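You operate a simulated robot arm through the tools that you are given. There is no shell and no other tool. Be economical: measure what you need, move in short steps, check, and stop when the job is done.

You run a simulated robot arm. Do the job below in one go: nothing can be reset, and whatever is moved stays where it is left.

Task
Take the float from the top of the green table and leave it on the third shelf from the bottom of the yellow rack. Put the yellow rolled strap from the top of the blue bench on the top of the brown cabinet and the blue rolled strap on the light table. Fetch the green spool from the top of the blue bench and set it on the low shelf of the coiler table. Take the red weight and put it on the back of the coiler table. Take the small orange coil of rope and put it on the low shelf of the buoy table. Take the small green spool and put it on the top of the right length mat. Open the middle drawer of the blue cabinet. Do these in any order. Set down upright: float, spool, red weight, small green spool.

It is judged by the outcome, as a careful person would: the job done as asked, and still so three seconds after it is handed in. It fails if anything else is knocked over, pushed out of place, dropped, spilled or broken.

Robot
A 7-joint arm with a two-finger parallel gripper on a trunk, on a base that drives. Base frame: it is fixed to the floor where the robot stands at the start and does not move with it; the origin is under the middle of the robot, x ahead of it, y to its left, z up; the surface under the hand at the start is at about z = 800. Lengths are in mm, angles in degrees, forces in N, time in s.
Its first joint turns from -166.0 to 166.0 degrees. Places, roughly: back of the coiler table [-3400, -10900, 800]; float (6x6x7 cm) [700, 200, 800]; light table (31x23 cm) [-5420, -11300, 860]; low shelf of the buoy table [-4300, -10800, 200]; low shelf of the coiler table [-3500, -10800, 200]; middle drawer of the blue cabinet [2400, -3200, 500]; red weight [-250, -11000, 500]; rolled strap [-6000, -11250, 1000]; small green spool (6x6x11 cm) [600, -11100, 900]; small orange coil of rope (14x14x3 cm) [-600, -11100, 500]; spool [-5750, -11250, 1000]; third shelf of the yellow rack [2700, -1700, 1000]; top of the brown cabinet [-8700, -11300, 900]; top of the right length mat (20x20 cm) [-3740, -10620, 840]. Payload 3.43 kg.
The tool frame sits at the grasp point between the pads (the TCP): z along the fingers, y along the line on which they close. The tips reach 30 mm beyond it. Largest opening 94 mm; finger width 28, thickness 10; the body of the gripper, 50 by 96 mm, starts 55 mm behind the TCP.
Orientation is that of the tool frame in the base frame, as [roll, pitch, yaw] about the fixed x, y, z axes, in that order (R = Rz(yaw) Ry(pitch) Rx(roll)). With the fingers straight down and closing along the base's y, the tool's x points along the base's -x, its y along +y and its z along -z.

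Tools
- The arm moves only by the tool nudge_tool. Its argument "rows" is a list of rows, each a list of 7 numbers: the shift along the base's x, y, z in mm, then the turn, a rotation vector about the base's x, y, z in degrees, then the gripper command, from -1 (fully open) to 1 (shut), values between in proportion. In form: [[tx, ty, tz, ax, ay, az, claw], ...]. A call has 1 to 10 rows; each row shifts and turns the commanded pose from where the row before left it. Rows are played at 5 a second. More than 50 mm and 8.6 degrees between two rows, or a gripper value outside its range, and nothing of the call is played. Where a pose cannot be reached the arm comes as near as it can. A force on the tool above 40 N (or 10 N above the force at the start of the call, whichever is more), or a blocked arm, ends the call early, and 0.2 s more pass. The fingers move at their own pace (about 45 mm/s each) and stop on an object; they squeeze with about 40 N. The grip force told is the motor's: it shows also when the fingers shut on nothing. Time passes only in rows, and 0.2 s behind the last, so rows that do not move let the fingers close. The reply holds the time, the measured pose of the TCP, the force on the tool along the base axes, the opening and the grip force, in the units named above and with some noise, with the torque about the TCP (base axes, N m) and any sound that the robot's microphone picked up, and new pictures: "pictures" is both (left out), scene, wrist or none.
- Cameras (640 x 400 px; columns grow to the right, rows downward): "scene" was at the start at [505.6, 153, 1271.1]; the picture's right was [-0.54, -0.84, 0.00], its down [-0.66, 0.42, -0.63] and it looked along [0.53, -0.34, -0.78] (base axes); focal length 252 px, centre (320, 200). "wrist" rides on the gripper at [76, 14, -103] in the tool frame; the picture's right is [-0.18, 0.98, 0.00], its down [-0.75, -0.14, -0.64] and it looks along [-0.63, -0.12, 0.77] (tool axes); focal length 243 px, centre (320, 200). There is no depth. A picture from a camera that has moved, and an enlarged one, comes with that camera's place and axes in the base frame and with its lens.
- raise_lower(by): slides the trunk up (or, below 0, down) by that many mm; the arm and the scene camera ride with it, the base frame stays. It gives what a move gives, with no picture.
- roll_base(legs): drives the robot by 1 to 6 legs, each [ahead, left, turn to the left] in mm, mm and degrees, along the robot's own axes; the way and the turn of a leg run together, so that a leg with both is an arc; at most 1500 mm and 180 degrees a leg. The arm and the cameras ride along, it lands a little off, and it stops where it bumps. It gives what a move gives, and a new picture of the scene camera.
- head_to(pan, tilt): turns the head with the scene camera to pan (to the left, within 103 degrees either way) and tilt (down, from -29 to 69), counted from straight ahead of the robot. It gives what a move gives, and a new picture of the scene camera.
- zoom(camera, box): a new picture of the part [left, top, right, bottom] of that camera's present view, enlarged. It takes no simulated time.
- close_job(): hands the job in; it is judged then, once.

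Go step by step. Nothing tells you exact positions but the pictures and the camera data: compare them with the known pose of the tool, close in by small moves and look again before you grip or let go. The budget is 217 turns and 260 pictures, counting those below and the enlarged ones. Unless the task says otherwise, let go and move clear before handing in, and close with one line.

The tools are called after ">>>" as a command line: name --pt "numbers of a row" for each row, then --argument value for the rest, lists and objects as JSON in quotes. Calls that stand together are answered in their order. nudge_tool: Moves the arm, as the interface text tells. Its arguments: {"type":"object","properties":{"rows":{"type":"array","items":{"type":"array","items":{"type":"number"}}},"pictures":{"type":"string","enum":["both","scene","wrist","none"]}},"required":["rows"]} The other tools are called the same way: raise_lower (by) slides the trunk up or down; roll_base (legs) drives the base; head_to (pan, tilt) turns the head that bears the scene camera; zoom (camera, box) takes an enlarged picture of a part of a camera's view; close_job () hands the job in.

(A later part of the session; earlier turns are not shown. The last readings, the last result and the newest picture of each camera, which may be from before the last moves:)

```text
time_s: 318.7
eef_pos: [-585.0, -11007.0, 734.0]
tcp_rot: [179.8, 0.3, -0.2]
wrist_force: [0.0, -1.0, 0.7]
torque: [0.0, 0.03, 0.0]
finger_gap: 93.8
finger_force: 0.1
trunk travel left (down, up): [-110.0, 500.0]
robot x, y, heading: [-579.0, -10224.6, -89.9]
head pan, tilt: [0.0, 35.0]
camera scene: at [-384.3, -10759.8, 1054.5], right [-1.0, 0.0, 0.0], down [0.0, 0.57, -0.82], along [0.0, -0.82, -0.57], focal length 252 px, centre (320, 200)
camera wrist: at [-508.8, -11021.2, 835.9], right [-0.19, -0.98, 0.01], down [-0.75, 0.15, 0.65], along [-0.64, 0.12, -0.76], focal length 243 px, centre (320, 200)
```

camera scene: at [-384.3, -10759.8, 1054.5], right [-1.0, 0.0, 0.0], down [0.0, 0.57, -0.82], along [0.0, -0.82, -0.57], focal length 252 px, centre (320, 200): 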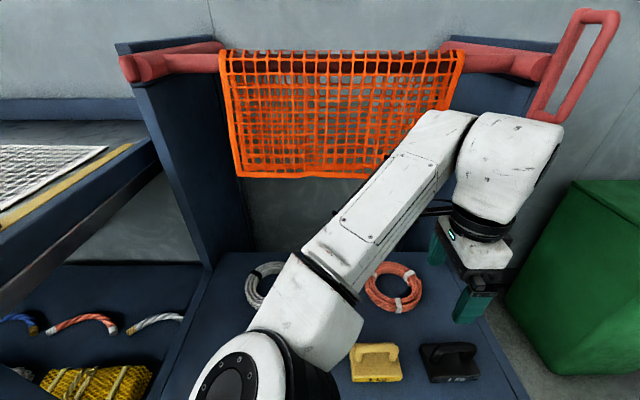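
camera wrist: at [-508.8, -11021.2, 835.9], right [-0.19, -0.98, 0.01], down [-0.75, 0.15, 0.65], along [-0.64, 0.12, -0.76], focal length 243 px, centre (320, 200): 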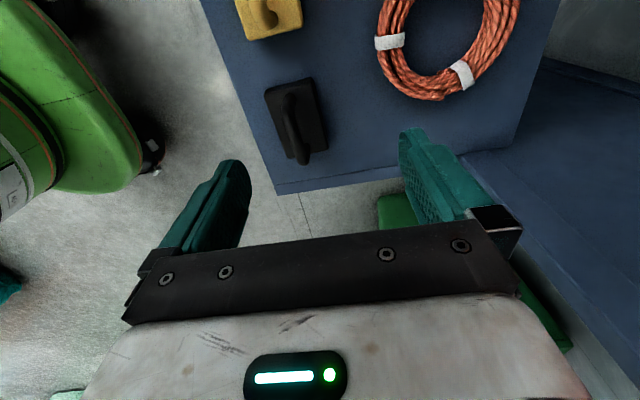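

The ring's near strand is at about [-568, -11098]. A red hook hangs near [-684, -11091, 1000], so I'll lower the hand first, then move in over the strand.

>>> nudge_tool --pt "8 0 -40 0 0 0 -1" --pt "9 0 -40 0 0 0 -1" --pt "0 -45 0 0 0 0 -1" --pt "0 -43 0 0 0 0 -1" --pt "0 0 0 0 0 0 -1"

```text
time_s: 319.9
eef_pos: [-566.0, -11090.8, 655.8]
tcp_rot: [179.6, 0.3, -0.3]
wrist_force: [0.8, -0.1, 0.5]
torque: [0.06, -0.02, -0.02]
finger_gap: 93.9
finger_force: 0.1
trunk travel left (down, up): [-110.0, 500.0]
robot x, y, heading: [-575.4, -10232.6, -90.1]
head pan, tilt: [0.0, 35.0]
camera scene: at [-384.3, -10759.8, 1054.5], right [-1.0, 0.0, 0.0], down [0.0, 0.57, -0.82], along [0.0, -0.82, -0.57], focal length 252 px, centre (320, 200)
camera wrist: at [-489.5, -11105.1, 757.5], right [-0.19, -0.98, 0.01], down [-0.75, 0.15, 0.65], along [-0.64, 0.12, -0.76], focal length 243 px, centre (320, 200)
```

scene: 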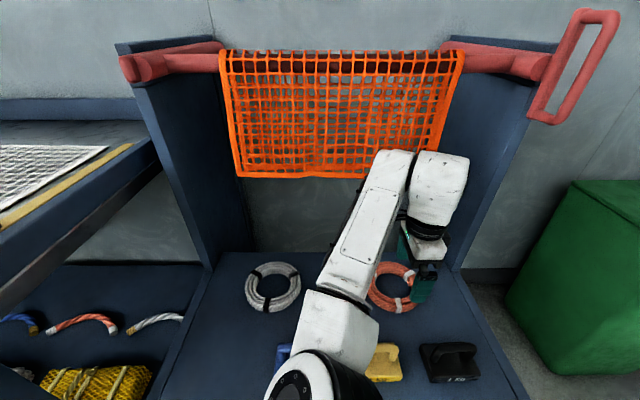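
wrist: 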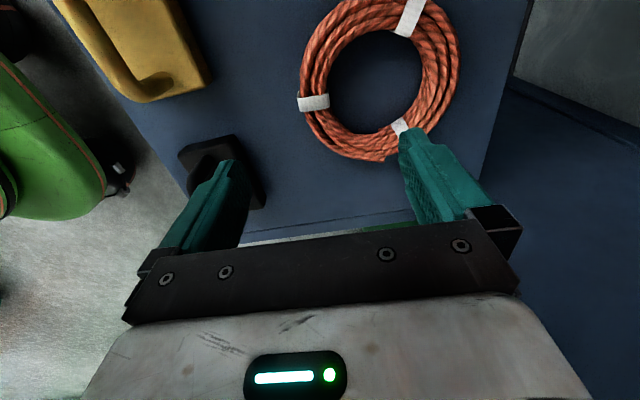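

The near strand is at about [-552, -11093]. I'll narrow the fingers to ~60 mm to stay clear of the black weight, and go down over it.

>>> nudge_tool --pt "12 -3 -25 0 0 0 -0.3" --pt "0 0 -30 0 0 0 -0.3" --pt "0 0 -15 0 0 0 -0.3" --pt "0 0 0 0 0 0 -0.3"

```text
time_s: 320.9
eef_pos: [-554.2, -11095.8, 587.1]
tcp_rot: [179.7, 0.4, -0.3]
wrist_force: [-0.4, 0.2, 0.1]
torque: [0.01, -0.01, 0.01]
finger_gap: 61.1
finger_force: 0.1
trunk travel left (down, up): [-110.0, 500.0]
robot x, y, heading: [-580.6, -10229.7, -90.1]
head pan, tilt: [0.0, 35.0]
camera scene: at [-384.3, -10759.8, 1054.5], right [-1.0, 0.0, 0.0], down [0.0, 0.57, -0.82], along [0.0, -0.82, -0.57], focal length 252 px, centre (320, 200)
camera wrist: at [-476.9, -11109.4, 689.5], right [-0.19, -0.98, 0.01], down [-0.75, 0.15, 0.65], along [-0.64, 0.12, -0.76], focal length 243 px, centre (320, 200)
```

scene: 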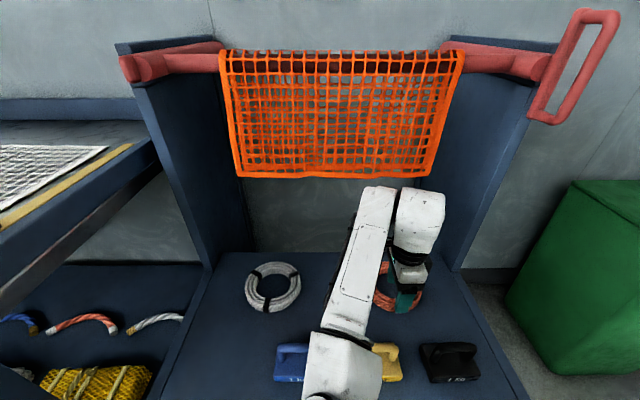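
wrist: 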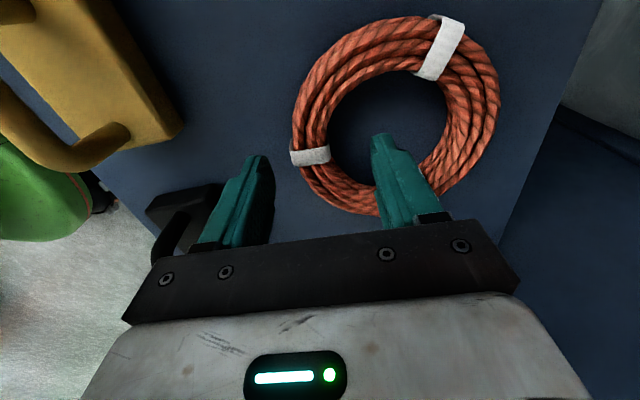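

>>> nudge_tool --pt "0 3 -15 0 0 0 -0.3" --pt "0 0 -12 0 0 0 -0.3" --pt "0 0 0 0 0 0 -0.3" --pictures "wrist"

```text
time_s: 321.7
eef_pos: [-555.0, -11095.2, 558.8]
tcp_rot: [179.9, 0.5, -0.3]
wrist_force: [1.1, -0.1, 0.9]
torque: [0.01, -0.02, -0.01]
finger_gap: 60.9
finger_force: 0.0
trunk travel left (down, up): [-110.0, 500.0]
robot x, y, heading: [-579.8, -10230.9, -90.2]
head pan, tilt: [0.0, 35.0]
camera wrist: at [-477.9, -11109.0, 661.5], right [-0.19, -0.98, 0.01], down [-0.75, 0.15, 0.65], along [-0.64, 0.12, -0.76], focal length 243 px, centre (320, 200)
```

wrist: 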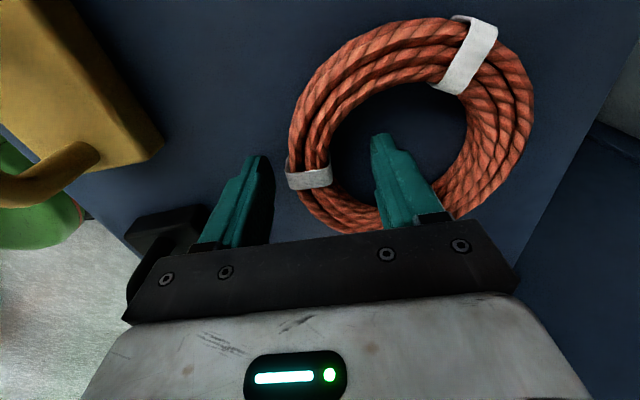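

The strand lies between the fingers. I'll close and lift.

>>> nudge_tool --pt "0 0 -6 0 0 0 -0.3" --pt "0 0 0 0 0 0 0.5" --pt "0 0 0 0 0 0 1" --pt "0 0 0 0 0 0 1" --pt "0 0 0 0 0 0 1" --pt "0 0 10 0 0 0 1" --pt "0 0 25 0 0 0 1" --pt "0 0 30 0 0 0 1" --pt "0 0 30 0 0 0 1"

```text
time_s: 323.7
eef_pos: [-555.2, -11093.9, 649.6]
tcp_rot: [179.8, 0.4, -0.3]
wrist_force: [0.5, 0.3, -2.6]
torque: [0.13, -0.04, 0.01]
finger_gap: 24.8
finger_force: 39.9
trunk travel left (down, up): [-110.0, 500.0]
robot x, y, heading: [-579.2, -10226.4, -90.2]
head pan, tilt: [0.0, 35.0]
camera scene: at [-384.3, -10759.9, 1054.4], right [-1.0, 0.0, 0.0], down [0.0, 0.57, -0.82], along [0.0, -0.82, -0.57], focal length 252 px, centre (320, 200)
camera wrist: at [-479.5, -11108.1, 752.4], right [-0.19, -0.98, 0.0], down [-0.75, 0.15, 0.65], along [-0.64, 0.12, -0.76], focal length 243 px, centre (320, 200)
```

scene: 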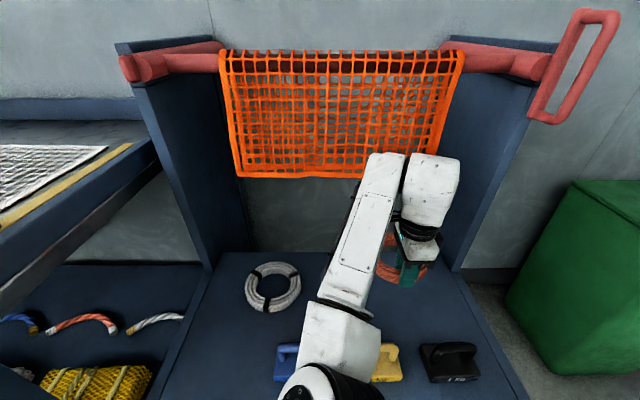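
wrist: 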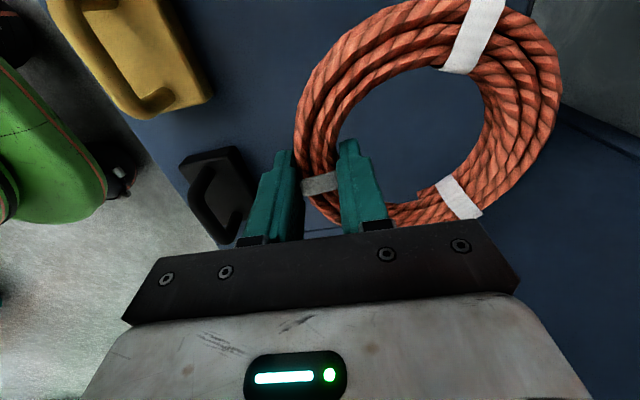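

The ring is held firmly. I'll lift, draw back, raise the trunk and drive to the buoy table.

>>> nudge_tool --pt "0 0 40 0 0 0 1" --pt "0 45 0 0 0 0 1" --pt "0 45 0 0 0 0 1" --pt "0 45 0 0 0 0 1" --pt "0 45 0 0 0 0 1" --pt "0 45 0 0 0 0 1" --pt "0 30 0 0 0 0 1" --pictures "none"

>>> raise_lower --by 330

>>> roll_base --legs '[[-550, 0, 0], [0, -1450, 0], [0, -1450, 0]]'

```text
time_s: 325.3
eef_pos: [-550.0, -10839.7, 690.4]
tcp_rot: [179.9, 0.4, -0.3]
wrist_force: [-0.5, -1.2, -1.7]
torque: [0.12, -0.01, 0.01]
finger_gap: 25.1
finger_force: 40.4
trunk travel left (down, up): [-110.0, 500.0]
robot x, y, heading: [-579.1, -10224.9, -90.2]
head pan, tilt: [0.0, 35.0]
```

```text
time_s: 328.6
eef_pos: [-550.9, -10840.3, 1020.0]
tcp_rot: [179.7, 0.3, -0.3]
wrist_force: [-0.1, 0.8, -2.2]
torque: [0.12, 0.01, 0.0]
finger_gap: 25.0
finger_force: 40.0
trunk travel left (down, up): [-440.0, 170.0]
robot x, y, heading: [-577.1, -10230.3, -90.0]
head pan, tilt: [0.0, 35.0]
```

```text
time_s: 345.4
eef_pos: [-3461.1, -10295.9, 1020.6]
tcp_rot: [179.7, 0.5, 0.1]
wrist_force: [0.1, 0.3, -1.7]
torque: [0.09, -0.03, 0.0]
finger_gap: 24.6
finger_force: 40.4
trunk travel left (down, up): [-440.0, 170.0]
robot x, y, heading: [-3493.9, -9687.0, -89.7]
head pan, tilt: [0.0, 35.0]
camera scene: at [-3295.1, -10213.6, 1384.5], right [-1.0, -0.01, 0.0], down [0.0, 0.57, -0.82], along [0.01, -0.82, -0.57], focal length 252 px, centre (320, 200)
```

scene: 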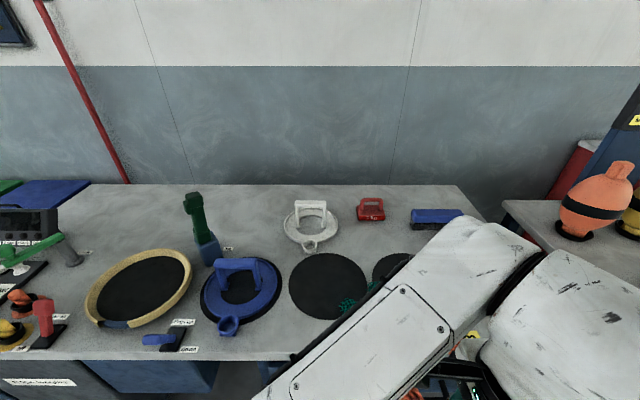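

I'm still clear of the coiler table. I'll move on to the buoy table and lower the trunk to see its low shelf.

>>> roll_base --legs '[[-80, -790, 0]]'

>>> raise_lower --by -430

>>> head_to --pan 0 --tilt 40

```text
time_s: 349.7
eef_pos: [-4261.8, -10219.6, 1020.7]
tcp_rot: [179.9, 0.4, -0.4]
wrist_force: [0.1, 0.0, -2.2]
torque: [0.11, 0.02, -0.01]
finger_gap: 24.5
finger_force: 39.9
trunk travel left (down, up): [-440.0, 170.0]
robot x, y, heading: [-4285.8, -9606.5, -90.0]
head pan, tilt: [0.0, 35.0]
camera scene: at [-4095.4, -10138.1, 1384.5], right [-1.0, 0.0, 0.0], down [0.0, 0.57, -0.82], along [0.0, -0.82, -0.57], focal length 252 px, centre (320, 200)
```

scene: 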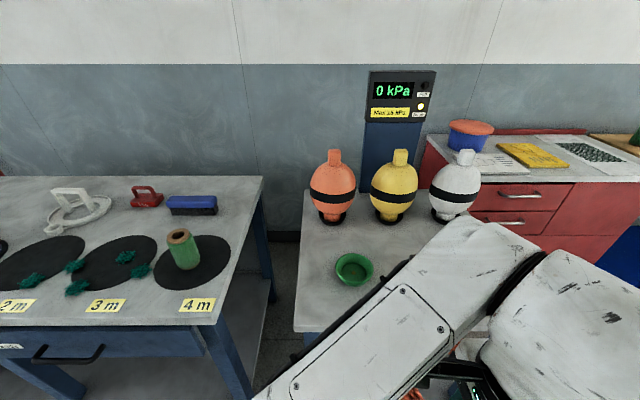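

```text
refused: -430 is not a number from -400 to 400
```

```text
time_s: 350.3
eef_pos: [-4263.0, -10219.6, 1019.5]
tcp_rot: [179.9, 0.3, -0.4]
wrist_force: [-0.1, -0.8, -1.7]
torque: [0.11, 0.03, -0.01]
finger_gap: 24.5
finger_force: 40.2
trunk travel left (down, up): [-440.0, 170.0]
robot x, y, heading: [-4287.1, -9608.4, -90.1]
head pan, tilt: [0.0, 40.0]
camera scene: at [-4095.5, -10135.1, 1377.0], right [-1.0, 0.0, 0.0], down [0.0, 0.64, -0.77], along [0.0, -0.77, -0.64], focal length 252 px, centre (320, 200)
```

scene: 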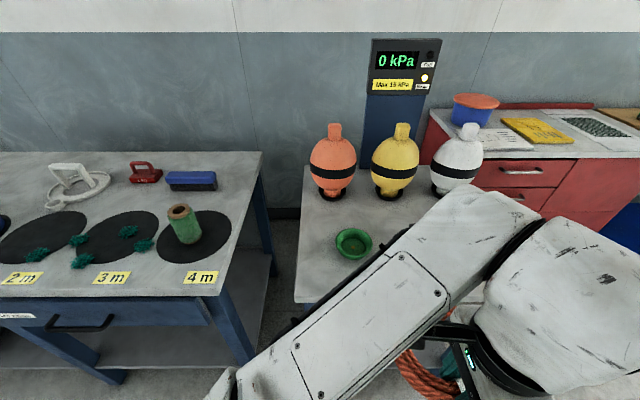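

>>> raise_lower --by -400

>>> head_to --pan 0 --tilt 45

```text
time_s: 354.2
eef_pos: [-4262.4, -10219.0, 620.3]
tcp_rot: [179.8, 0.4, -0.4]
wrist_force: [0.1, 0.8, -2.2]
torque: [0.11, 0.02, 0.01]
finger_gap: 24.0
finger_force: 40.5
trunk travel left (down, up): [-40.0, 570.0]
robot x, y, heading: [-4286.7, -9606.1, -90.2]
head pan, tilt: [0.0, 40.0]
```

```text
time_s: 354.8
eef_pos: [-4262.2, -10217.6, 620.6]
tcp_rot: [179.8, 0.4, -0.4]
wrist_force: [0.2, -0.2, -2.3]
torque: [0.1, -0.03, 0.0]
finger_gap: 24.1
finger_force: 40.7
trunk travel left (down, up): [-40.0, 570.0]
robot x, y, heading: [-4290.2, -9602.8, -90.0]
head pan, tilt: [0.0, 45.0]
camera scene: at [-4095.5, -10131.3, 969.7], right [-1.0, 0.0, 0.0], down [0.0, 0.71, -0.71], along [0.0, -0.71, -0.71], focal length 252 px, centre (320, 200)
```

scene: 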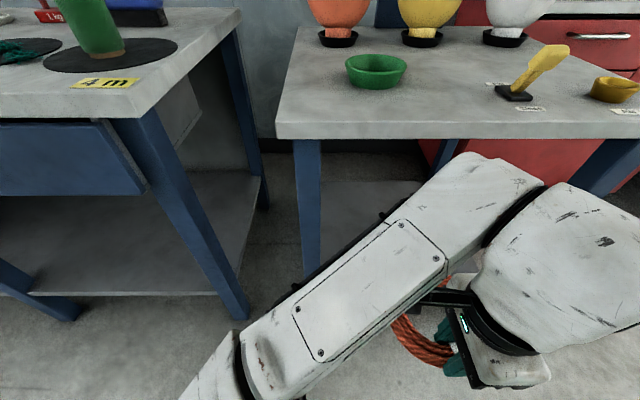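

The buoy table's front edge is at about y=-10441 (top z≈817), with its low shelf beneath near z≈200. I'll lower the ring in front of it first.

>>> raise_lower --by -40

>>> nudge_tool --pt "-5 0 -45 0 0 0 1" --pt "-5 0 -45 0 0 0 1" --pt "-5 0 -45 0 0 0 1" --pt "-5 0 -45 0 0 0 1" --pt "0 0 -45 0 0 0 1" --pt "0 0 0 0 0 0 1"

```text
time_s: 355.6
eef_pos: [-4261.0, -10219.4, 580.4]
tcp_rot: [179.8, 0.5, -0.4]
wrist_force: [-0.5, 0.2, -1.6]
torque: [0.07, 0.01, 0.05]
finger_gap: 23.7
finger_force: 40.1
trunk travel left (down, up): [0.0, 610.0]
robot x, y, heading: [-4294.5, -9605.2, -90.1]
head pan, tilt: [0.0, 45.0]
```

```text
time_s: 357.1
eef_pos: [-4282.6, -10219.7, 352.6]
tcp_rot: [179.8, 0.3, -0.4]
wrist_force: [0.2, 0.4, -2.6]
torque: [0.13, 0.01, 0.0]
finger_gap: 23.8
finger_force: 40.3
trunk travel left (down, up): [0.0, 610.0]
robot x, y, heading: [-4291.3, -9606.4, -90.2]
head pan, tilt: [0.0, 45.0]
camera scene: at [-4095.5, -10131.2, 929.7], right [-1.0, 0.0, 0.0], down [0.0, 0.71, -0.71], along [0.0, -0.71, -0.71], focal length 252 px, centre (320, 200)
camera wrist: at [-4207.0, -10234.7, 455.0], right [-0.19, -0.98, 0.01], down [-0.75, 0.15, 0.65], along [-0.63, 0.12, -0.76], focal length 243 px, centre (320, 200)
```

scene: 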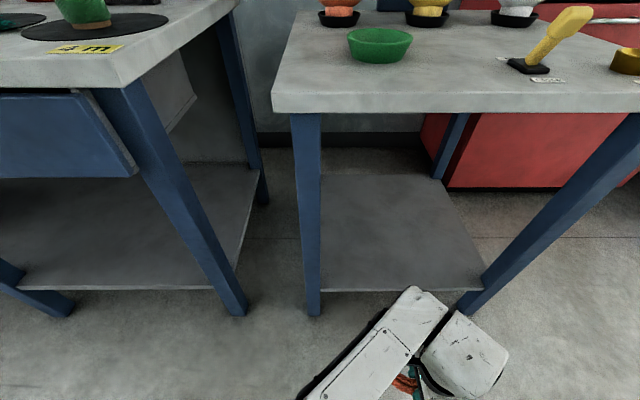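
wrist: 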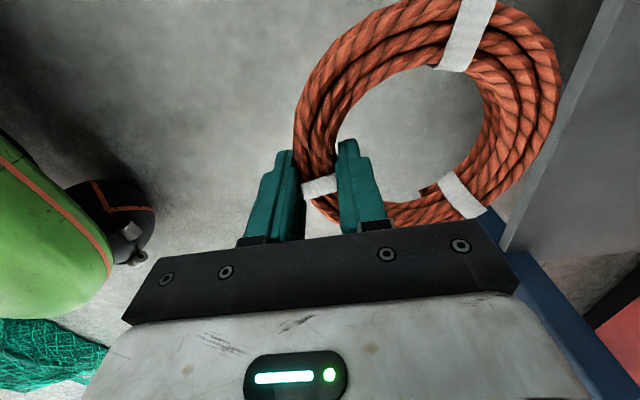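

The shelf is fully visible: x from -4095 to -4586, front y≈-10480. I'll drive 130 mm ahead, slightly right, and then reach in.

>>> roll_base --legs '[[130, -40, 0]]'

>>> nudge_tool --pt "0 -40 0 0 0 0 1" --pt "0 -40 0 0 0 0 1" --pt "0 -40 0 0 0 0 1" --pt "0 0 0 0 0 0 1"

```text
time_s: 358.4
eef_pos: [-4322.0, -10352.7, 353.5]
tcp_rot: [179.7, 0.3, -0.3]
wrist_force: [-0.3, 0.4, -2.9]
torque: [0.08, -0.01, -0.01]
finger_gap: 23.8
finger_force: 40.1
trunk travel left (down, up): [0.0, 610.0]
robot x, y, heading: [-4327.1, -9737.9, -90.1]
head pan, tilt: [0.0, 45.0]
camera scene: at [-4134.4, -10263.5, 929.7], right [-1.0, 0.0, 0.0], down [0.0, 0.71, -0.71], along [0.0, -0.71, -0.71], focal length 252 px, centre (320, 200)
```

scene: 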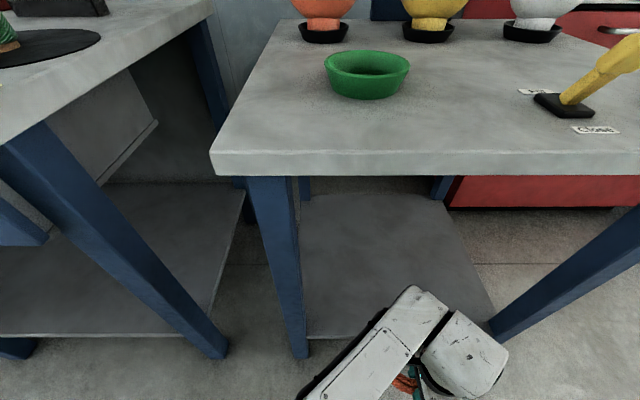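

```text
time_s: 359.4
eef_pos: [-4324.3, -10474.5, 351.1]
tcp_rot: [179.8, 0.4, -0.5]
wrist_force: [0.4, -0.2, -2.8]
torque: [0.09, 0.01, -0.03]
finger_gap: 23.7
finger_force: 39.9
trunk travel left (down, up): [0.0, 610.0]
robot x, y, heading: [-4329.5, -9739.3, -89.9]
head pan, tilt: [0.0, 45.0]
camera scene: at [-4134.4, -10263.5, 929.7], right [-1.0, 0.0, 0.0], down [0.0, 0.71, -0.71], along [0.0, -0.71, -0.71], focal length 252 px, centre (320, 200)
camera wrist: at [-4249.0, -10489.1, 453.9], right [-0.19, -0.98, 0.0], down [-0.75, 0.15, 0.65], along [-0.64, 0.12, -0.76], focal length 243 px, centre (320, 200)
```

scene: 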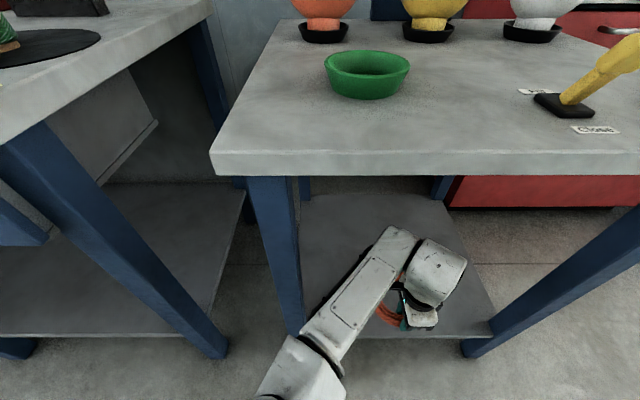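
wrist: 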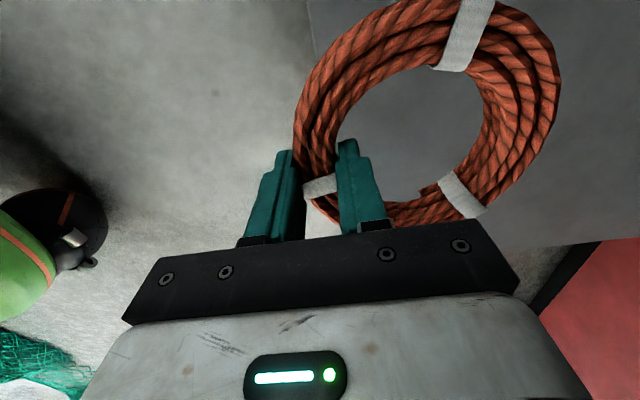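

Going well, but the elbow nears the front leg, so I'll reach in only 55 mm more; the ring will be wholly on the shelf. Then lower.

>>> nudge_tool --pt "0 -30 -10 0 0 0 1" --pt "0 -28 -10 0 0 0 1" --pt "0 0 -30 0 0 0 1" --pt "0 0 -25 0 0 0 1" --pt "0 0 0 0 0 0 1"

```text
time_s: 360.6
eef_pos: [-4322.3, -10532.6, 278.8]
tcp_rot: [179.8, 0.3, -0.3]
wrist_force: [-1.1, 0.1, -2.1]
torque: [0.12, 0.02, 0.01]
finger_gap: 23.5
finger_force: 39.8
trunk travel left (down, up): [0.0, 610.0]
robot x, y, heading: [-4328.6, -9736.9, -90.2]
head pan, tilt: [0.0, 45.0]
camera scene: at [-4134.4, -10263.5, 929.7], right [-1.0, 0.0, 0.0], down [0.0, 0.71, -0.71], along [0.0, -0.71, -0.71], focal length 252 px, centre (320, 200)
camera wrist: at [-4245.1, -10545.8, 381.6], right [-0.19, -0.98, 0.01], down [-0.75, 0.15, 0.65], along [-0.64, 0.12, -0.76], focal length 243 px, centre (320, 200)
```

scene: 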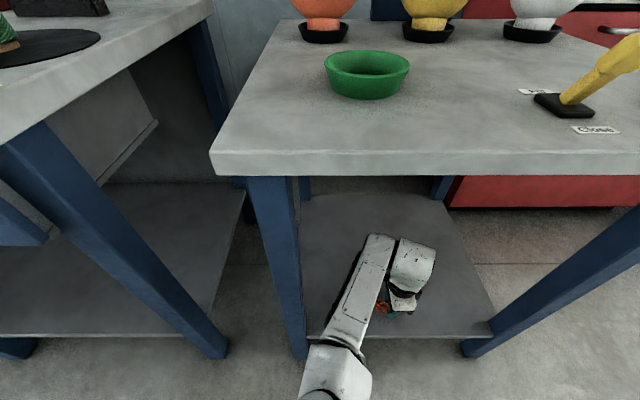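
wrist: 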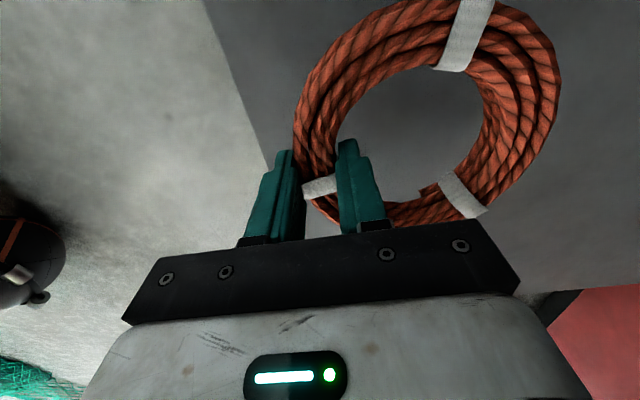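

>>> nudge_tool --pt "0 -40 0 0 0 0 1" --pt "0 -20 -15 0 0 0 1" --pt "0 0 -10 0 0 0 1" --pt "0 0 -5 0 0 0 1" --pictures "none"

>>> nudge_tool --pt "0 0 -5 0 0 0 1" --pt "0 0 -5 0 0 0 1"

```text
time_s: 361.6
eef_pos: [-4322.3, -10590.9, 247.4]
tcp_rot: [179.8, 0.3, -0.4]
wrist_force: [0.1, -0.4, -1.3]
torque: [0.1, -0.03, -0.05]
finger_gap: 23.6
finger_force: 39.6
trunk travel left (down, up): [0.0, 610.0]
robot x, y, heading: [-4330.5, -9738.4, -90.0]
head pan, tilt: [0.0, 45.0]
```

```text
time_s: 362.2
eef_pos: [-4323.6, -10590.3, 238.4]
tcp_rot: [179.6, 0.5, -0.4]
wrist_force: [0.0, 0.0, -2.0]
torque: [0.09, -0.01, 0.0]
finger_gap: 23.6
finger_force: 40.5
trunk travel left (down, up): [0.0, 610.0]
robot x, y, heading: [-4330.3, -9738.4, -90.0]
head pan, tilt: [0.0, 45.0]
camera scene: at [-4134.4, -10263.5, 929.7], right [-1.0, 0.0, 0.0], down [0.0, 0.71, -0.71], along [0.0, -0.71, -0.71], focal length 252 px, centre (320, 200)
camera wrist: at [-4246.6, -10604.5, 341.0], right [-0.19, -0.98, 0.01], down [-0.75, 0.15, 0.65], along [-0.64, 0.12, -0.76], focal length 243 px, centre (320, 200)
```

scene: 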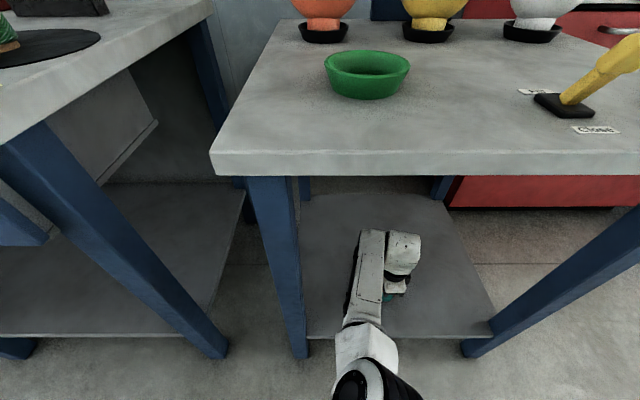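
wrist: 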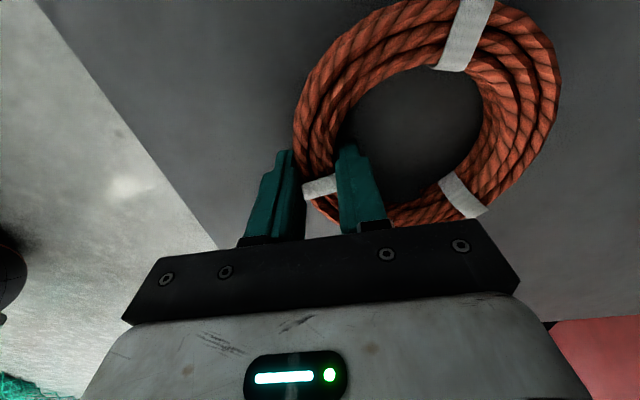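

The ring hovers just above the shelf, well inside it. I'll keep lowering in small steps.

>>> nudge_tool --pt "0 0 -5 0 0 0 1" --pt "0 0 -4 0 0 0 1" --pictures "none"

>>> nudge_tool --pt "0 0 -4 0 0 0 1" --pt "0 0 -4 0 0 0 1" --pictures "none"

```text
time_s: 362.8
eef_pos: [-4323.0, -10591.9, 233.8]
tcp_rot: [179.8, 0.5, -0.4]
wrist_force: [0.5, 9.1, 20.0]
torque: [0.44, -0.04, 0.02]
finger_gap: 23.4
finger_force: 40.0
trunk travel left (down, up): [0.0, 610.0]
robot x, y, heading: [-4327.5, -9739.6, -89.9]
head pan, tilt: [0.0, 45.0]
stopped in row 2: the force on the tool passed its limit at 45 N (the readings are from after the stop); the commanded pose is now the measured one
```

```text
time_s: 363.1
eef_pos: [-4323.3, -10592.1, 232.7]
tcp_rot: [179.8, 0.7, -0.4]
wrist_force: [1.0, 7.8, 17.5]
torque: [0.39, 0.01, -0.01]
finger_gap: 23.5
finger_force: 39.9
trunk travel left (down, up): [0.0, 610.0]
robot x, y, heading: [-4328.6, -9737.8, -89.9]
head pan, tilt: [0.0, 45.0]
stopped in row 1: the force on the tool passed its limit at 46 N (the readings are from after the stop); the commanded pose is now the measured one
```

The ring rests on the shelf. I'll open a little way, rise, and draw back.

>>> nudge_tool --pt "0 0 1 0 0 0 0.3" --pt "0 0 0 0 0 0 -0.3" --pt "0 0 0 0 0 0 -0.3" --pt "0 0 20 0 0 0 -0.3" --pt "0 0 30 0 0 0 -0.3" --pt "0 0 30 0 0 0 -0.3" --pt "0 0 0 0 0 0 -0.3"

```text
time_s: 364.7
eef_pos: [-4323.8, -10588.6, 313.9]
tcp_rot: [179.9, 0.8, -0.3]
wrist_force: [-0.2, -0.2, -0.2]
torque: [0.0, 0.01, 0.01]
finger_gap: 61.1
finger_force: 0.1
trunk travel left (down, up): [0.0, 610.0]
robot x, y, heading: [-4327.9, -9738.8, -90.1]
head pan, tilt: [0.0, 45.0]
camera scene: at [-4134.3, -10262.9, 929.7], right [-1.0, 0.0, 0.0], down [0.0, 0.71, -0.71], along [0.0, -0.71, -0.71], focal length 252 px, centre (320, 200)
camera wrist: at [-4247.1, -10603.4, 415.9], right [-0.19, -0.98, 0.0], down [-0.75, 0.15, 0.65], along [-0.64, 0.12, -0.76], focal length 243 px, centre (320, 200)
```

scene: 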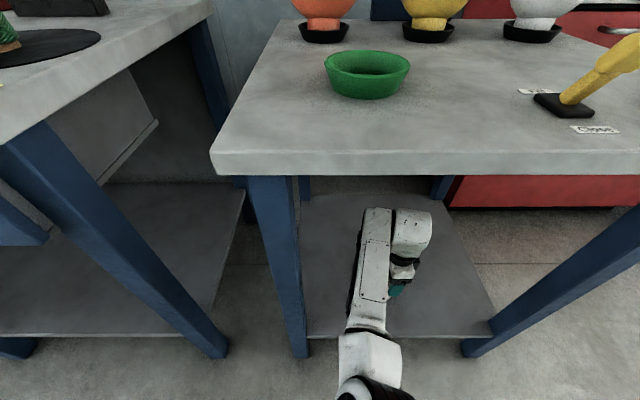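
wrist: 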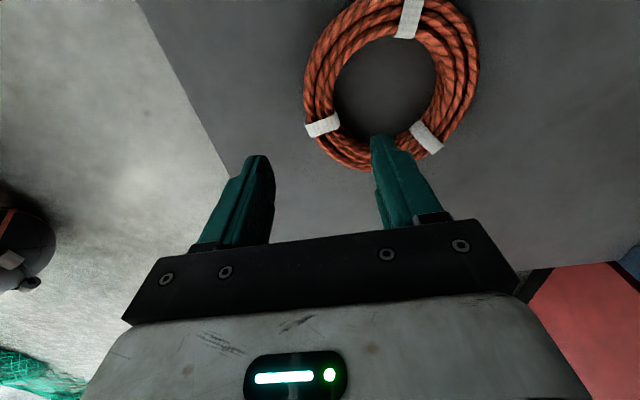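

The ring lies flat on the buoy table's low shelf. I'll draw out, raise the trunk and go along to the blue bench.

>>> nudge_tool --pt "0 40 15 0 0 0 -0.3" --pt "0 45 0 0 0 0 -0.3" --pt "0 45 0 0 0 0 -0.3" --pt "0 45 0 0 0 0 -0.3" --pt "0 45 0 0 0 0 -0.3" --pt "0 0 0 0 0 0 -1" --pictures "none"

>>> roll_base --legs '[[-200, 0, 0]]'

>>> raise_lower --by 400

>>> head_to --pan -50 --tilt 15

```text
time_s: 366.1
eef_pos: [-4323.3, -10374.2, 327.0]
tcp_rot: [179.9, 0.6, -0.3]
wrist_force: [0.3, 0.4, -0.2]
torque: [-0.02, 0.03, -0.04]
finger_gap: 94.0
finger_force: 0.1
trunk travel left (down, up): [0.0, 610.0]
robot x, y, heading: [-4330.1, -9738.9, -89.8]
head pan, tilt: [0.0, 45.0]
```

```text
time_s: 367.7
eef_pos: [-4325.5, -10180.2, 326.9]
tcp_rot: [179.8, 0.8, -0.5]
wrist_force: [-0.8, -0.7, 0.6]
torque: [-0.02, -0.01, 0.04]
finger_gap: 94.3
finger_force: 0.0
trunk travel left (down, up): [0.0, 610.0]
robot x, y, heading: [-4328.7, -9537.4, -90.4]
head pan, tilt: [0.0, 45.0]
camera scene: at [-4135.7, -10067.5, 929.7], right [-1.0, 0.0, 0.0], down [0.0, 0.71, -0.71], along [0.0, -0.71, -0.71], focal length 252 px, centre (320, 200)
```

scene: 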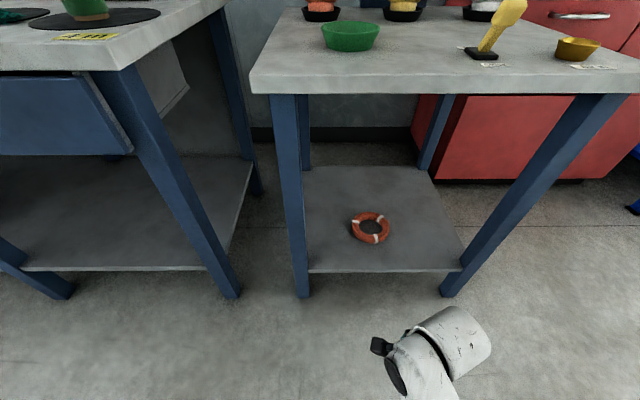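

```text
time_s: 371.5
eef_pos: [-4325.3, -10178.4, 726.8]
tcp_rot: [179.8, 0.7, -0.6]
wrist_force: [0.3, -0.2, 0.6]
torque: [0.0, -0.03, -0.01]
finger_gap: 94.0
finger_force: 0.0
trunk travel left (down, up): [-400.0, 210.0]
robot x, y, heading: [-4326.3, -9544.6, -90.4]
head pan, tilt: [0.0, 45.0]
```

```text
time_s: 372.7
eef_pos: [-4325.7, -10178.8, 727.0]
tcp_rot: [179.9, 0.7, -0.5]
wrist_force: [0.2, -0.1, 0.6]
torque: [0.02, 0.0, 0.01]
finger_gap: 94.0
finger_force: 0.0
trunk travel left (down, up): [-400.0, 210.0]
robot x, y, heading: [-4329.5, -9538.9, -90.3]
head pan, tilt: [-50.0, 15.0]
camera scene: at [-4207.1, -10046.0, 1376.5], right [-0.64, 0.77, 0.0], down [0.2, 0.17, -0.97], along [-0.74, -0.62, -0.26], focal length 252 px, centre (320, 200)
```

scene: 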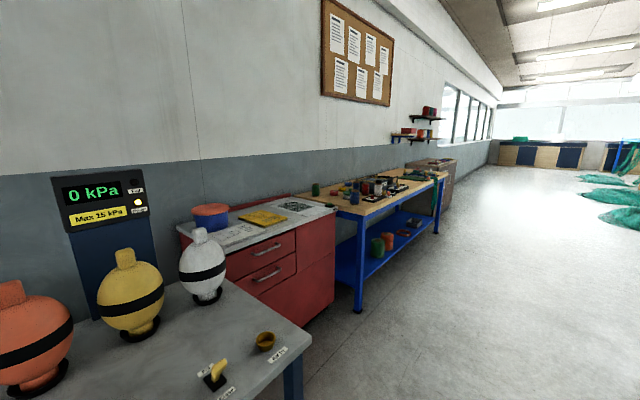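

The bench with the wooden top is beyond the red cabinet, front at about y≈-10900. I'll drive along to it and raise the arm.

>>> roll_base --legs '[[0, -1480, 0]]'

>>> raise_lower --by 150

>>> nudge_tool --pt "0 0 45 0 0 0 -1" --pt "0 0 45 0 0 0 -1" --pt "0 0 45 0 0 0 -1" --pt "0 0 45 0 0 0 -1" --pt "0 0 45 0 0 0 -1" --pt "0 0 45 0 0 0 -1" --pictures "none"

>>> head_to --pan 5 --tilt 30

```text
time_s: 379.9
eef_pos: [-5782.8, -10156.1, 728.1]
tcp_rot: [179.8, 0.7, -1.9]
wrist_force: [0.2, -0.4, 0.0]
torque: [0.04, 0.03, -0.02]
finger_gap: 93.9
finger_force: 0.1
trunk travel left (down, up): [-400.0, 210.0]
robot x, y, heading: [-5771.1, -9521.3, -91.6]
head pan, tilt: [-50.0, 15.0]
camera scene: at [-5662.2, -10025.9, 1376.6], right [-0.62, 0.78, 0.0], down [0.2, 0.16, -0.97], along [-0.76, -0.6, -0.26], focal length 252 px, centre (320, 200)
```

scene: 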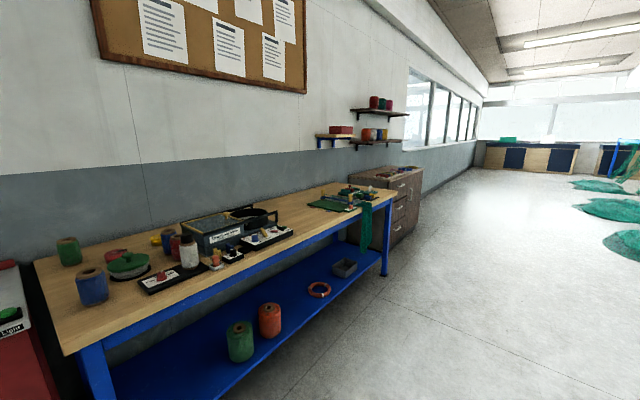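

```text
time_s: 381.6
eef_pos: [-5784.9, -10156.2, 877.0]
tcp_rot: [179.9, 0.6, -2.0]
wrist_force: [0.0, -0.6, -0.1]
torque: [0.03, 0.02, 0.04]
finger_gap: 94.1
finger_force: 0.1
trunk travel left (down, up): [-550.0, 60.0]
robot x, y, heading: [-5770.1, -9518.2, -91.5]
head pan, tilt: [-50.0, 15.0]
```

```text
time_s: 383.0
eef_pos: [-5788.7, -10188.7, 1138.6]
tcp_rot: [180.0, 0.6, -1.8]
wrist_force: [0.5, 0.1, -0.3]
torque: [-0.01, 0.0, -0.02]
finger_gap: 94.2
finger_force: 0.0
out of reach, approached as far as the arm can: row 4, 5, 6
trunk travel left (down, up): [-550.0, 60.0]
robot x, y, heading: [-5770.2, -9521.7, -91.5]
head pan, tilt: [-50.0, 15.0]
```

```text
time_s: 384.3
eef_pos: [-5788.9, -10188.2, 1138.1]
tcp_rot: [-179.9, 0.6, -1.9]
wrist_force: [-0.4, -0.3, 0.0]
torque: [-0.01, 0.01, 0.0]
finger_gap: 93.7
finger_force: 0.0
trunk travel left (down, up): [-550.0, 60.0]
robot x, y, heading: [-5768.8, -9521.3, -91.7]
head pan, tilt: [5.0, 30.0]
camera scene: at [-5583.8, -10058.2, 1502.4], right [-1.0, -0.06, 0.0], down [-0.03, 0.5, -0.87], along [0.05, -0.86, -0.5], focal length 252 px, centre (320, 200)
```

scene: 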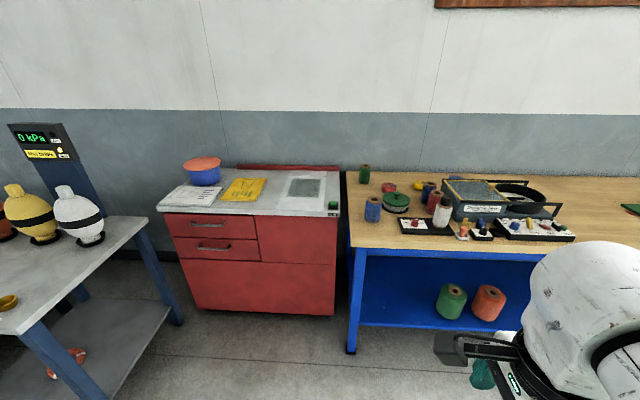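

I see the light table on the red cabinet and the spools and straps on the bench. I'll zoom in to identify them.

>>> zoom --camera "scene" --box '[280, 140, 480, 265]'

>>> zoom --camera "scene" --box '[400, 160, 580, 260]'

```text
3.20 times, centred on (380, 202) of scene
camera zoom: at [-5583.8, -10058.2, 1502.4], right [-1.0, -0.06, 0.0], down [-0.03, 0.5, -0.87], along [0.05, -0.86, -0.5], focal length 806 px, centre (128, 192)
```

zoom: 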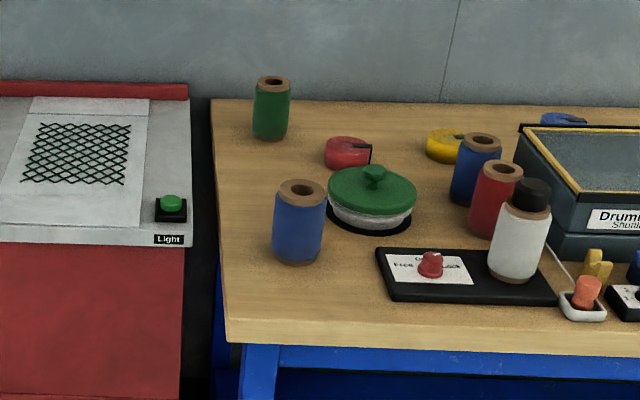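

```text
3.56 times, centred on (490, 210) of scene
camera zoom: at [-5583.8, -10058.2, 1502.4], right [-1.0, -0.06, 0.0], down [-0.03, 0.5, -0.87], along [0.05, -0.86, -0.5], focal length 895 px, centre (-284, 164)
```

zoom: 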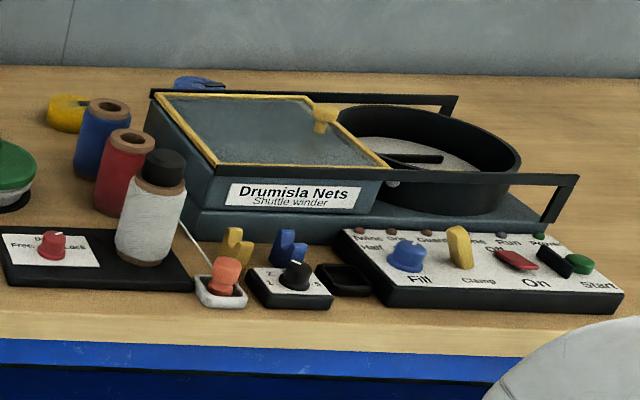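

The green spool stands at the bench's back left; the yellow strap is near [-6020, -11230] and the blue one behind the winder near [-6250, -11350]. I'll drive in for the green spool first.

>>> roll_base --legs '[[850, 0, 1.6]]'

>>> nudge_tool --pt "0 -40 0 0 0 0 -1" --pt "5 -40 0 0 0 0 -1" --pt "0 -40 0 0 0 0 -1" --pt "0 0 0 0 0 0 -1"

```text
time_s: 388.8
eef_pos: [-5777.6, -11041.7, 1139.2]
tcp_rot: [-179.9, 0.7, 0.1]
wrist_force: [-0.3, 0.5, -0.1]
torque: [0.0, -0.02, -0.04]
finger_gap: 93.9
finger_force: 0.1
trunk travel left (down, up): [-550.0, 60.0]
robot x, y, heading: [-5780.8, -10369.4, -89.7]
head pan, tilt: [5.0, 30.0]
camera scene: at [-5575.7, -10904.1, 1502.4], right [-1.0, -0.09, 0.0], down [-0.05, 0.5, -0.87], along [0.08, -0.86, -0.5], focal length 252 px, centre (320, 200)
```

scene: 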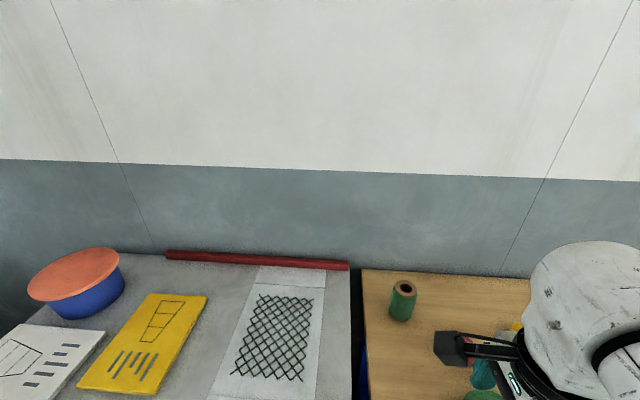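

```text
time_s: 389.8
eef_pos: [-5770.7, -11162.1, 1138.0]
tcp_rot: [-180.0, 0.6, 0.0]
wrist_force: [0.1, 0.3, -0.2]
torque: [0.0, 0.0, 0.04]
finger_gap: 93.9
finger_force: 0.0
trunk travel left (down, up): [-550.0, 60.0]
robot x, y, heading: [-5782.4, -10373.2, -89.5]
head pan, tilt: [5.0, 30.0]
camera scene: at [-5575.6, -10904.3, 1502.3], right [-1.0, -0.09, 0.0], down [-0.05, 0.5, -0.87], along [0.08, -0.86, -0.5], focal length 252 px, centre (320, 200)
camera wrist: at [-5693.3, -11175.6, 1240.0], right [-0.18, -0.98, 0.0], down [-0.75, 0.14, 0.65], along [-0.64, 0.12, -0.76], focal length 243 px, centre (320, 200)
```

scene: 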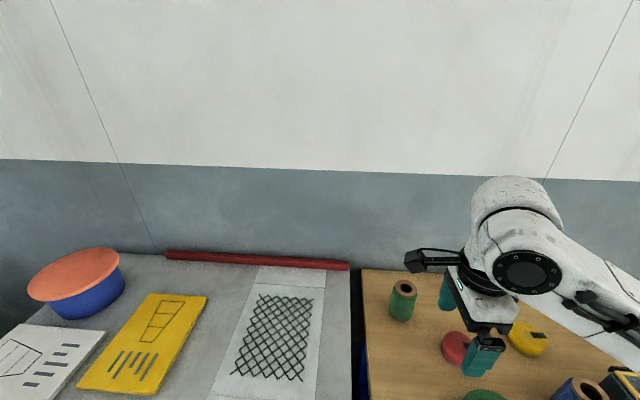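
wrist: 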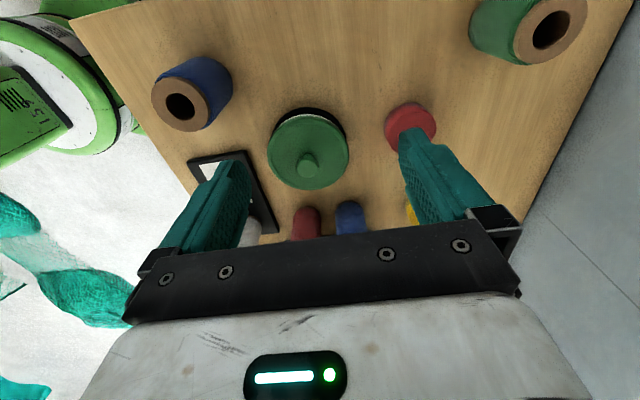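

The green spool is at about [-5753, -11371], z 873–978. I'll edge 70 mm closer and then move over it.

>>> roll_base --legs '[[75, 0, 0]]'

>>> nudge_tool --pt "8 -45 0 0 0 0 -1" --pt "8 -45 -20 0 0 0 -1" --pt "0 -40 -20 0 0 0 -1" --pt "0 0 -10 0 0 0 -1" --pt "0 0 0 0 0 0 -1"

```text
time_s: 390.8
eef_pos: [-5773.8, -11233.4, 1137.9]
tcp_rot: [180.0, 0.6, -0.1]
wrist_force: [0.6, 0.6, 0.9]
torque: [-0.02, 0.02, -0.04]
finger_gap: 94.4
finger_force: 0.1
trunk travel left (down, up): [-550.0, 60.0]
robot x, y, heading: [-5778.4, -10442.5, -90.0]
head pan, tilt: [5.0, 30.0]
camera scene: at [-5577.1, -10977.9, 1502.4], right [-1.0, -0.09, 0.0], down [-0.04, 0.5, -0.87], along [0.08, -0.86, -0.5], focal length 252 px, centre (320, 200)
```

scene: 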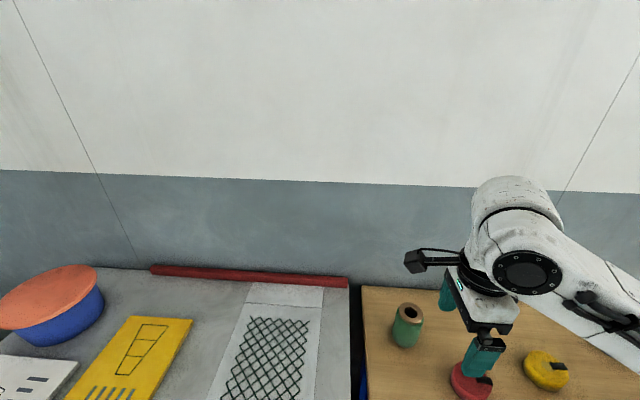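

```text
time_s: 392.0
eef_pos: [-5756.6, -11361.9, 1087.1]
tcp_rot: [-180.0, 0.6, -0.1]
wrist_force: [0.1, -0.5, 0.4]
torque: [0.01, 0.02, -0.02]
finger_gap: 94.1
finger_force: 0.0
trunk travel left (down, up): [-550.0, 60.0]
robot x, y, heading: [-5786.8, -10443.9, -90.0]
head pan, tilt: [5.0, 30.0]
camera scene: at [-5577.0, -10978.0, 1502.3], right [-1.0, -0.09, 0.0], down [-0.04, 0.5, -0.87], along [0.08, -0.86, -0.5], focal length 252 px, centre (320, 200)
camera wrist: at [-5679.9, -11377.4, 1189.0], right [-0.19, -0.98, 0.0], down [-0.75, 0.14, 0.65], along [-0.64, 0.12, -0.76], focal length 243 px, centre (320, 200)
```

scene: 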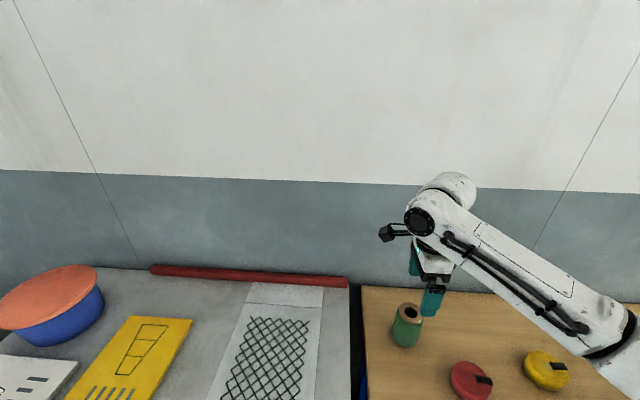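
wrist: 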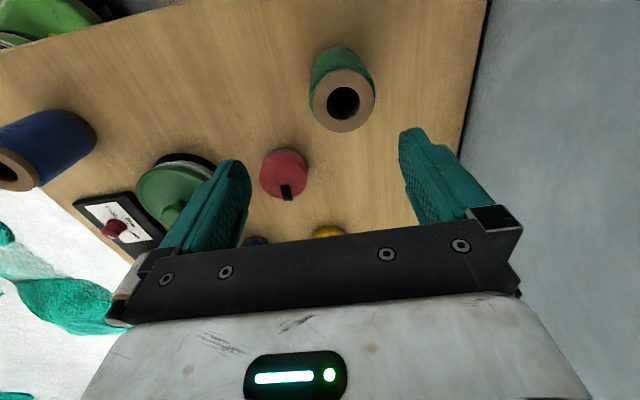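

The spool's centre is at about [-5755, -11381]. I'll come down and grip it.

>>> nudge_tool --pt "2 -18 -40 0 0 0 -1" --pt "0 0 -40 0 0 0 -1" --pt "0 0 -40 0 0 0 -1" --pt "0 0 -28 0 0 0 -1" --pt "0 0 0 0 0 0 -1" --pt "0 0 0 0 0 0 1" --pt "0 0 0 0 0 0 1" --pt "0 0 0 0 0 0 1" --pt "0 0 0 0 0 0 1" --pictures "wrist"

```text
time_s: 394.0
eef_pos: [-5754.3, -11382.1, 941.9]
tcp_rot: [-180.0, 0.6, -0.1]
wrist_force: [0.2, -0.7, -0.3]
torque: [-0.01, -0.01, 0.01]
finger_gap: 65.2
finger_force: 39.8
trunk travel left (down, up): [-550.0, 60.0]
robot x, y, heading: [-5779.6, -10446.0, -89.6]
head pan, tilt: [5.0, 30.0]
camera wrist: at [-5676.4, -11396.1, 1043.6], right [-0.19, -0.98, 0.0], down [-0.75, 0.14, 0.65], along [-0.64, 0.12, -0.76], focal length 243 px, centre (320, 200)
```

wrist: 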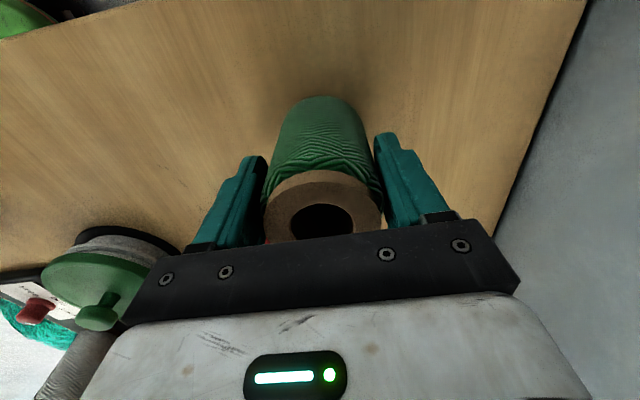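

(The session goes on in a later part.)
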